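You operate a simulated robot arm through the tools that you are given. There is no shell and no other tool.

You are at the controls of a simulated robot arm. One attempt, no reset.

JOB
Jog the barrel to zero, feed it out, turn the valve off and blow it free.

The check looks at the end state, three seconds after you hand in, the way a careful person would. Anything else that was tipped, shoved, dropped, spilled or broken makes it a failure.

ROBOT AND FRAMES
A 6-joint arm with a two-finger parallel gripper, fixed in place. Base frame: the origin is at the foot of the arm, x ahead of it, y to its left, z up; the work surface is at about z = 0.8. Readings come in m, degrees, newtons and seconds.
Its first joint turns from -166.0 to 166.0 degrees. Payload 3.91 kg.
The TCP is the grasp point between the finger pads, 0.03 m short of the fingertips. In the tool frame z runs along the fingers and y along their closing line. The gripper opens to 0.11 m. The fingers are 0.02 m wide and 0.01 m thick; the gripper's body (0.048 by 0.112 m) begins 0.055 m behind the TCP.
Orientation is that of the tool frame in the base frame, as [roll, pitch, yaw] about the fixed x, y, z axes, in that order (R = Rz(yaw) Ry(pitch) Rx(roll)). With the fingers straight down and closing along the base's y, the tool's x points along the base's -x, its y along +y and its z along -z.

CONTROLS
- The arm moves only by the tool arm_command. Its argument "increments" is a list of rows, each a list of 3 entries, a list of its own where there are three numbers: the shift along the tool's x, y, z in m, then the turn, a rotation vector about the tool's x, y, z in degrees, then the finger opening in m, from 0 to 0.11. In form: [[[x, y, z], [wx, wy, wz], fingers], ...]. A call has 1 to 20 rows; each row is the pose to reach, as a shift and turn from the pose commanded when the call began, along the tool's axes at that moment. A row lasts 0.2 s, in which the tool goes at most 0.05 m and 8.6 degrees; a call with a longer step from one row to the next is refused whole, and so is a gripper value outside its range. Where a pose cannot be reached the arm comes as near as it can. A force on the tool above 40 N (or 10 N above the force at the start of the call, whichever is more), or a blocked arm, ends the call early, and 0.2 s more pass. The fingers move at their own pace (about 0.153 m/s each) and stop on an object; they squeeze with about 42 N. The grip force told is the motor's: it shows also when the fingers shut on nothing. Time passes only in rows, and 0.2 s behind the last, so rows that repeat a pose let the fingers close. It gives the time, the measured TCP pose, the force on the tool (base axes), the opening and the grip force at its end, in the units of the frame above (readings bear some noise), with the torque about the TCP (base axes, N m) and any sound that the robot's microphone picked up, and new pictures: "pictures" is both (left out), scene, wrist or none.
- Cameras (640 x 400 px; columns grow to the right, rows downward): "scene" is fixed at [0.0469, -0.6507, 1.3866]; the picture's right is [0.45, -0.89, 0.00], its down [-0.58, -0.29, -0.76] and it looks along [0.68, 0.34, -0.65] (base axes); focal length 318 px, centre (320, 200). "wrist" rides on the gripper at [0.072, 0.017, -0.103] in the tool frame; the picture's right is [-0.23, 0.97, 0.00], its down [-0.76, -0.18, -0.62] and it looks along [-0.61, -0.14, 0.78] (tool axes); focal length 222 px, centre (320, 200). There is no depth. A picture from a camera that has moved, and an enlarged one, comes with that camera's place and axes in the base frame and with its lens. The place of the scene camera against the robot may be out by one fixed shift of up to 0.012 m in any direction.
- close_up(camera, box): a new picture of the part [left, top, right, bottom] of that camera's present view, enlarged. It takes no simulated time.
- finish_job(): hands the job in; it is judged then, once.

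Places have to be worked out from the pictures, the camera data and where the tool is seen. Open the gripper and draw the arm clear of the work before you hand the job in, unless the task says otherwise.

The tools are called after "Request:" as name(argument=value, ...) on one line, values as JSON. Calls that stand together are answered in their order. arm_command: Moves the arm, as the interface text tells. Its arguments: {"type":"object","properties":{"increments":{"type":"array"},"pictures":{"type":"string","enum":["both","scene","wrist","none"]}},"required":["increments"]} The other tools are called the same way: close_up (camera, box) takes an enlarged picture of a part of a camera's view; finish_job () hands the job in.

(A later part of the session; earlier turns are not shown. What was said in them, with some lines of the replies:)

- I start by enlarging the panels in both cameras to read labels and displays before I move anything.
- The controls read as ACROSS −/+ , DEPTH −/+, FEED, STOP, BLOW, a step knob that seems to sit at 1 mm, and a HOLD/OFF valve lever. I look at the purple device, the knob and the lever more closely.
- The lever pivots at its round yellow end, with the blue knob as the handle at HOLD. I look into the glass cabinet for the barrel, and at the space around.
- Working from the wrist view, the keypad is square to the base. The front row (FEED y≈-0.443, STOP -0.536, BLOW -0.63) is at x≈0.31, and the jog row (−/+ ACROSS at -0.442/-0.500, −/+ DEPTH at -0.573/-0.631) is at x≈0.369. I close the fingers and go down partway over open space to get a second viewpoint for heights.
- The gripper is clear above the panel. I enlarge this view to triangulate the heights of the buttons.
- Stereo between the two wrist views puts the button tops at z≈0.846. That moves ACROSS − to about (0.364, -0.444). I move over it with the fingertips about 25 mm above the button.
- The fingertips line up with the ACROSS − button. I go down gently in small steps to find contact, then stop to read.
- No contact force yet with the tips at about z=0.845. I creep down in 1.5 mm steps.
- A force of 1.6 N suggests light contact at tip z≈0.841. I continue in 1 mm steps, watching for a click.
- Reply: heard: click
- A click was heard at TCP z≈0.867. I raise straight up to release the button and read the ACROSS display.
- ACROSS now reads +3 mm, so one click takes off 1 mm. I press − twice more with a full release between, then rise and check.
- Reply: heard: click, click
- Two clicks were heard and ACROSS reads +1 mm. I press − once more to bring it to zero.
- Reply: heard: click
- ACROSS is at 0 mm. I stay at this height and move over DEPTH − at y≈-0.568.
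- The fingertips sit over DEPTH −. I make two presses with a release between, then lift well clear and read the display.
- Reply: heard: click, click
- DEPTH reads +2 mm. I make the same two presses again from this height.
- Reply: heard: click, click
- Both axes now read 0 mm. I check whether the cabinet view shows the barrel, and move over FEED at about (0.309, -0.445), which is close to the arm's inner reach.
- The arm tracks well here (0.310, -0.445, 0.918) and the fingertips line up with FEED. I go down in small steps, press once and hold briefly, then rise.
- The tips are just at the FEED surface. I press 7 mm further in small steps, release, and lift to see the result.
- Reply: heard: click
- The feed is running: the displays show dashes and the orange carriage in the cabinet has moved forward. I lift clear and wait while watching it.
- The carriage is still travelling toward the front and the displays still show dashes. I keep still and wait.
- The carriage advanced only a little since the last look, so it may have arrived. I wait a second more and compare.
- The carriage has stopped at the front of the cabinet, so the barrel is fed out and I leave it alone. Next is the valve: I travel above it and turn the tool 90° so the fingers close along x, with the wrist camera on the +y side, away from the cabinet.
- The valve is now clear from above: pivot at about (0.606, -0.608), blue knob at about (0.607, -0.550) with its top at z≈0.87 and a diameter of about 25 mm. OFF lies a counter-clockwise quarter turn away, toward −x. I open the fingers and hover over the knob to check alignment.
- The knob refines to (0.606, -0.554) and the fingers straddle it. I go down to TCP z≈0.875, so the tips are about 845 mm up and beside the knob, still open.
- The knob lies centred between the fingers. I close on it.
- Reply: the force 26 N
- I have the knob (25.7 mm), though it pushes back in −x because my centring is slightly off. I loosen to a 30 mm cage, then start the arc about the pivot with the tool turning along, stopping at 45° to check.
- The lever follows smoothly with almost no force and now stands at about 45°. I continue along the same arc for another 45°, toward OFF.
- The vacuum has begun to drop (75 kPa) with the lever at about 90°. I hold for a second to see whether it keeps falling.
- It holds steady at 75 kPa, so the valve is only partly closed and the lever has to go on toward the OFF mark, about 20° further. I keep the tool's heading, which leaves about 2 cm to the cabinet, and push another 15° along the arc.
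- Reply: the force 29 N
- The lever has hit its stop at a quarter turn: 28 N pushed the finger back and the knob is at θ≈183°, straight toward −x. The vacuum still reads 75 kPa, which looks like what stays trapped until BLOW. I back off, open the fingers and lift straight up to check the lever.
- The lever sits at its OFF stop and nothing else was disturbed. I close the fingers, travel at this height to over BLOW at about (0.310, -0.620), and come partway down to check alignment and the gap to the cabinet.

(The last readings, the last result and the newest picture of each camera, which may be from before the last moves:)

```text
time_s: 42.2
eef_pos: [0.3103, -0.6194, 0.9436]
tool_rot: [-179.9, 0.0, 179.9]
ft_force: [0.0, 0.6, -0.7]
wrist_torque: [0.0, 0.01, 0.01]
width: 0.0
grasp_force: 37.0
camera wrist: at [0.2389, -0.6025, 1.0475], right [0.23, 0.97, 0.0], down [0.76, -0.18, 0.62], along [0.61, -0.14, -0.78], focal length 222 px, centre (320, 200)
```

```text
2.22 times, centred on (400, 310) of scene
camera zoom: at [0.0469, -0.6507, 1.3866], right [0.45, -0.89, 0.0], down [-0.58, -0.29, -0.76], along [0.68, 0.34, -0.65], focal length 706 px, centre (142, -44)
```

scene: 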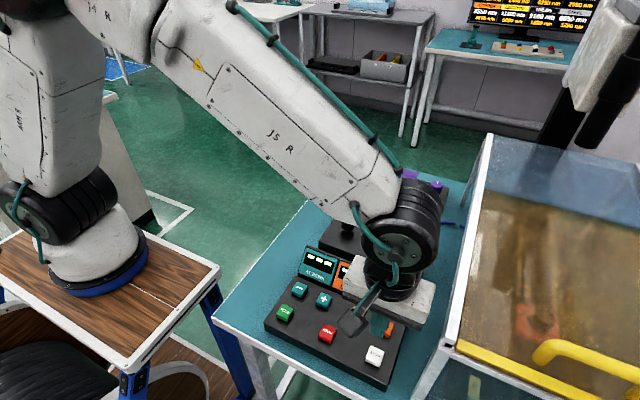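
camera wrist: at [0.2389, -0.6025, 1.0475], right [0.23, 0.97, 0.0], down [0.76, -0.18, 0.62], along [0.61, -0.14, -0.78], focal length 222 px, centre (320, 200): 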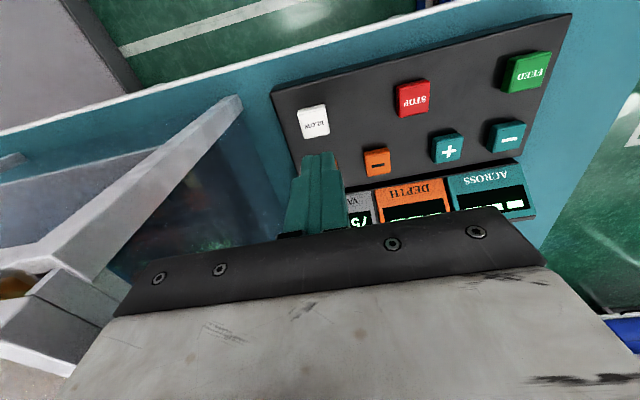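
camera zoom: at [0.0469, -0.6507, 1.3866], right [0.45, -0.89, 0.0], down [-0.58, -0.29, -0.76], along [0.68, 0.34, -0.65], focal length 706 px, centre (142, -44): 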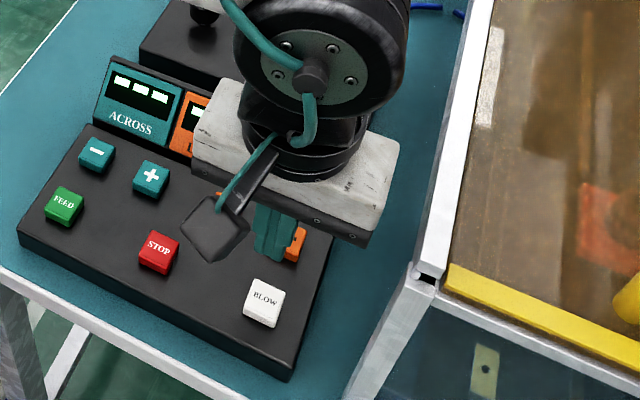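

BLOW is at (0.3075, -0.624), the tips are within a few millimetres of it, and the gripper body keeps about 2 cm from the cabinet post. I shift 2 mm, go down, press once in small steps, release and lift.

Request:
arm_command(increments=[[[0.002, -0.002, 0.03], [0, 0, 0], 0.0], [[0.002, -0.002, 0.058], [0, 0, 0], 0.0], [[0.002, -0.002, 0.068], [0, 0, 0], 0.0], [[0.002, -0.002, 0.073], [0, 0, 0], 0.0], [[0.002, -0.002, 0.076], [0, 0, 0], 0.0], [[0.002, -0.002, 0.078], [0, 0, 0], 0.0], [[0.002, -0.002, 0.078], [0, 0, 0], 0.0], [[0.002, -0.002, 0.06], [0, 0, 0], 0.0]])

Request:
close_up(camera="scene", box=[440, 220, 640, 400])

Request:
close_up(camera="scene", box=[280, 220, 440, 340])

```text
time_s: 44.0
eef_pos: [0.3078, -0.6213, 0.8841]
tool_rot: [-179.8, 0.1, 180.0]
ft_force: [-0.9, -1.0, -0.4]
wrist_torque: [0.0, 0.0, 0.02]
width: 0.0003
grasp_force: 37.8
heard: click
camera wrist: at [0.2369, -0.6049, 0.988], right [0.23, 0.97, 0.0], down [0.76, -0.18, 0.62], along [0.61, -0.14, -0.78], focal length 222 px, centre (320, 200)
```

scene: 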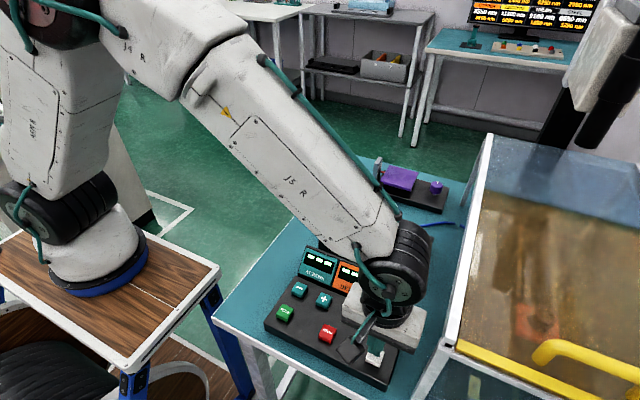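
wrist: 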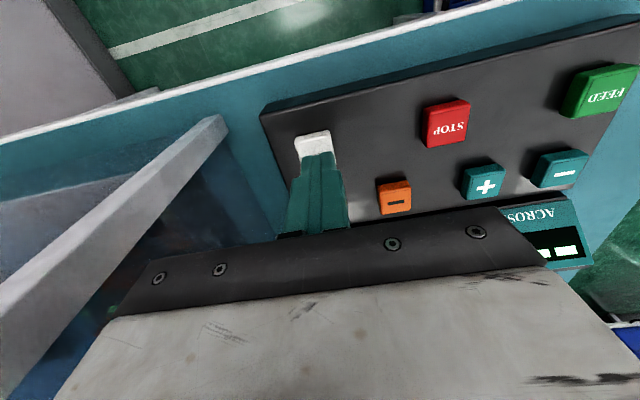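

```text
2.22 times, centred on (540, 310) of scene
camera zoom: at [0.0469, -0.6507, 1.3866], right [0.45, -0.89, 0.0], down [-0.58, -0.29, -0.76], along [0.68, 0.34, -0.65], focal length 706 px, centre (-169, -44)
```

zoom: 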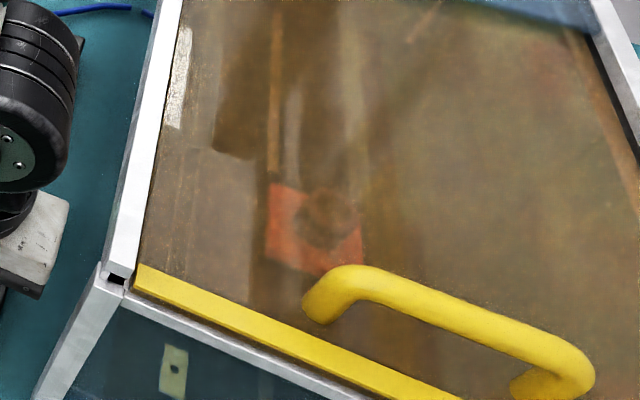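

```text
3.33 times, centred on (360, 280) of scene
camera zoom: at [0.0469, -0.6507, 1.3866], right [0.45, -0.89, 0.0], down [-0.58, -0.29, -0.76], along [0.68, 0.34, -0.65], focal length 1060 px, centre (187, -67)
```

zoom: 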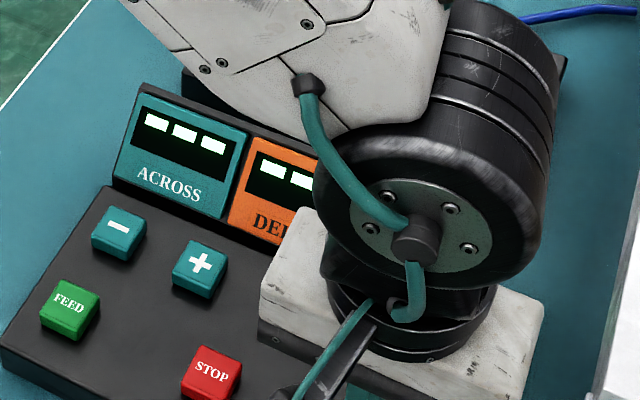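

BLOW clicked once. I lift straight up clear of the cabinet, then move toward +y so the VACUUM display can be read.

Request:
arm_command(increments=[[[0, 0, -0.04], [0, 0, 0], 0.0], [[0, 0, -0.08], [0, 0, 0], 0.0], [[0, 0, -0.12], [0, 0, 0], 0.0], [[0, 0.04, -0.14], [0, 0, 0], 0.0], [[0, 0.08, -0.16], [0, 0, 0], 0.0], [[0, 0.12, -0.18], [0, 0, 0], 0.0], [[0, 0.16, -0.18], [0, 0, 0], 0.0], [[0, 0.16, -0.18], [0, 0, 0], 0.0]])

Request:
close_up(camera="scene", box=[280, 200, 460, 350])

Request:
close_up(camera="scene", box=[440, 220, 640, 400])

```text
time_s: 45.8
eef_pos: [0.3074, -0.4634, 1.0647]
tool_rot: [-179.9, 0.0, 179.9]
ft_force: [-0.7, -0.1, 0.6]
wrist_torque: [0.03, 0.01, 0.01]
width: 0.0
grasp_force: 37.4
camera wrist: at [0.2355, -0.4456, 1.1679], right [0.23, 0.97, 0.0], down [0.76, -0.18, 0.62], along [0.61, -0.14, -0.78], focal length 222 px, centre (320, 200)
```

scene: 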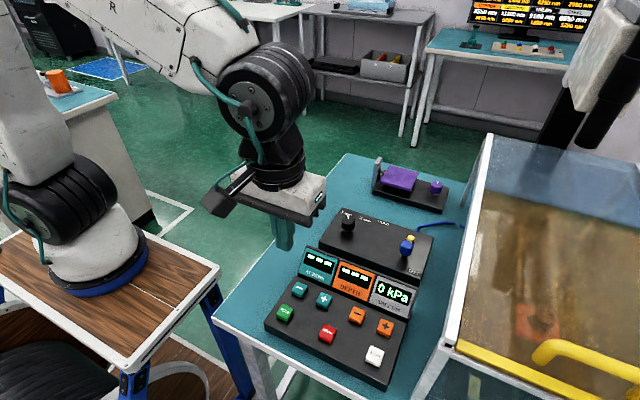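
wrist: 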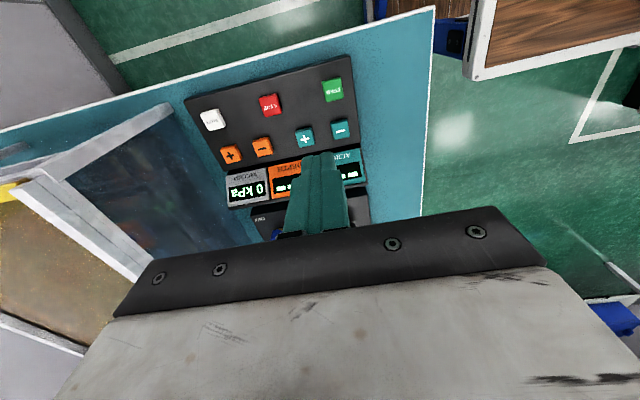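

```text
2.67 times, centred on (370, 275) of scene
camera zoom: at [0.0469, -0.6507, 1.3866], right [0.45, -0.89, 0.0], down [-0.58, -0.29, -0.76], along [0.68, 0.34, -0.65], focal length 848 px, centre (187, 0)
```

zoom: 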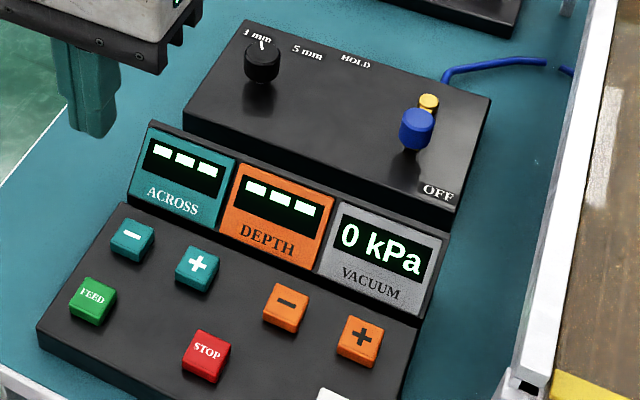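

```text
2.22 times, centred on (540, 310) of scene
camera zoom: at [0.0469, -0.6507, 1.3866], right [0.45, -0.89, 0.0], down [-0.58, -0.29, -0.76], along [0.68, 0.34, -0.65], focal length 706 px, centre (-169, -44)
```

zoom: 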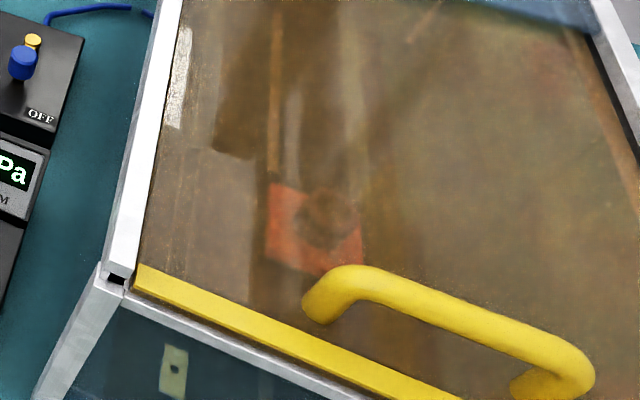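

The VACUUM display reads 0 kPa, the lever is at OFF, and the carriage is still at the front, so the whole sequence is done. I open the gripper and draw the arm up and clear.

Request:
arm_command(increments=[[[0, 0.01, -0.04], [0, 0, 0], 0.03], [[0, 0.02, -0.08], [0, 0, 0], 0.08], [[0, 0.03, -0.12], [0, 0, 0], 0.109], [[0, 0.03, -0.12], [0, 0, 0], 0.109], [[0, 0.03, -0.12], [0, 0, 0], 0.109], [[0, 0.03, -0.12], [0, 0, 0], 0.109], [[0, 0.03, -0.12], [0, 0, 0], 0.109], [[0, 0.03, -0.12], [0, 0, 0], 0.109]])

Request:
close_up(camera="scene", box=[280, 200, 460, 350])

Request:
close_up(camera="scene", box=[350, 150, 470, 225])

```text
time_s: 47.6
eef_pos: [0.3068, -0.4332, 1.1831]
tool_rot: [-179.8, -0.2, 180.0]
ft_force: [0.6, -0.1, -0.1]
wrist_torque: [0.0, -0.01, 0.0]
width: 0.109
grasp_force: 0.1
camera wrist: at [0.2356, -0.4157, 1.2875], right [0.23, 0.97, 0.0], down [0.76, -0.18, 0.62], along [0.61, -0.14, -0.78], focal length 222 px, centre (320, 200)
```

scene: 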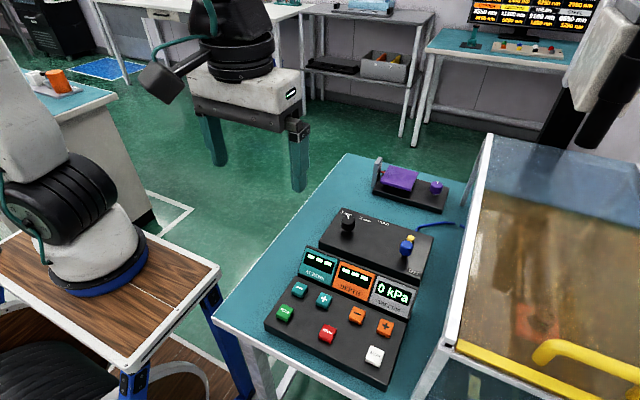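
wrist: 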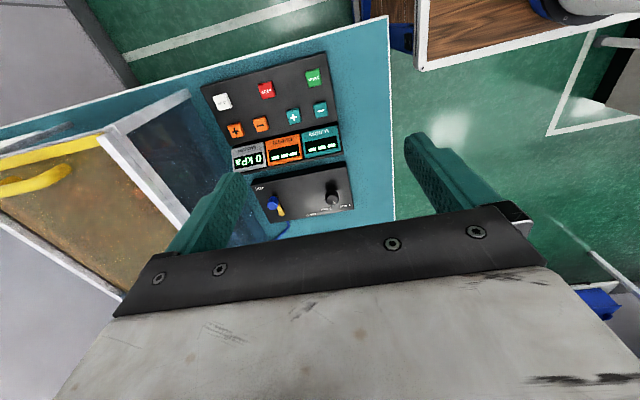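

```text
2.67 times, centred on (370, 275) of scene
camera zoom: at [0.0469, -0.6507, 1.3866], right [0.45, -0.89, 0.0], down [-0.58, -0.29, -0.76], along [0.68, 0.34, -0.65], focal length 848 px, centre (187, 0)
```

zoom: 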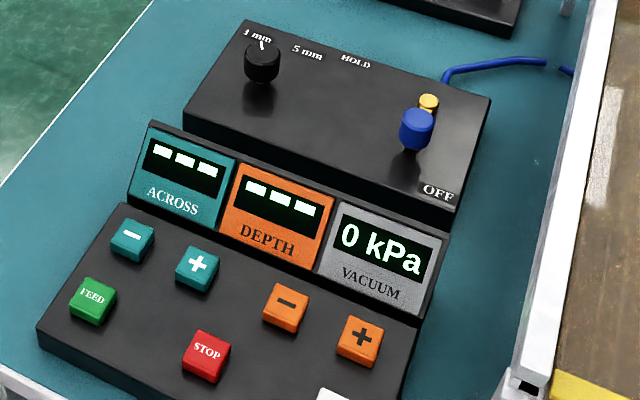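

```text
5.33 times, centred on (410, 188) of scene
camera zoom: at [0.0469, -0.6507, 1.3866], right [0.45, -0.89, 0.0], down [-0.58, -0.29, -0.76], along [0.68, 0.34, -0.65], focal length 1696 px, centre (-160, 267)
```

zoom: 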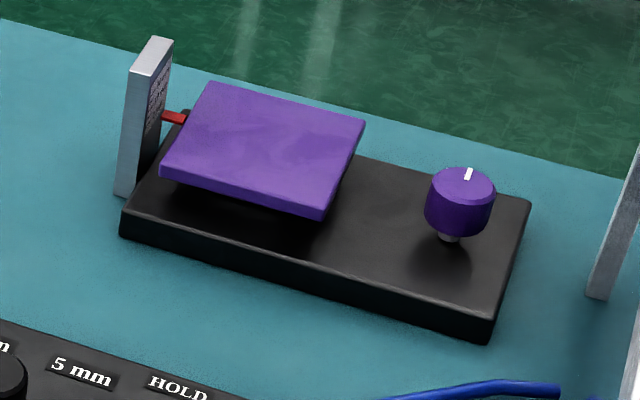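

The gripper is open and clear, vacuum is 0 kPa, the valve is at OFF, the barrel is fed out, and the purple device and step knob are untouched. I hand the job in.

Request:
finish_job()

```text
The job is handed in.
```

I did all four steps and handed the job in; no verdict has come back.

- **Jog to zero:** I pressed ACROSS − and DEPTH − four times each. Both displays went from +4 mm to 0 mm with the step knob left at 1 mm.
- **Feed out:** I pressed FEED once. The orange carriage in the cabinet ran to the front and stopped. The ACROSS and DEPTH displays have shown dashes since then.
- **Valve off:** I turned the lever a quarter turn from HOLD to its stop on the OFF side. The vacuum fell only from 80 to 75 kPa at that point.
- **Blow free:** I pressed BLOW once and the vacuum dropped to 0 kPa.

I could not see the barrel itself clearly through the dirty glass. That it came out and is free is judged from the carriage position and the 0 kPa reading.

Nothing else appeared moved in the last pictures. The gripper was open and the arm was drawn up clear before I handed in.
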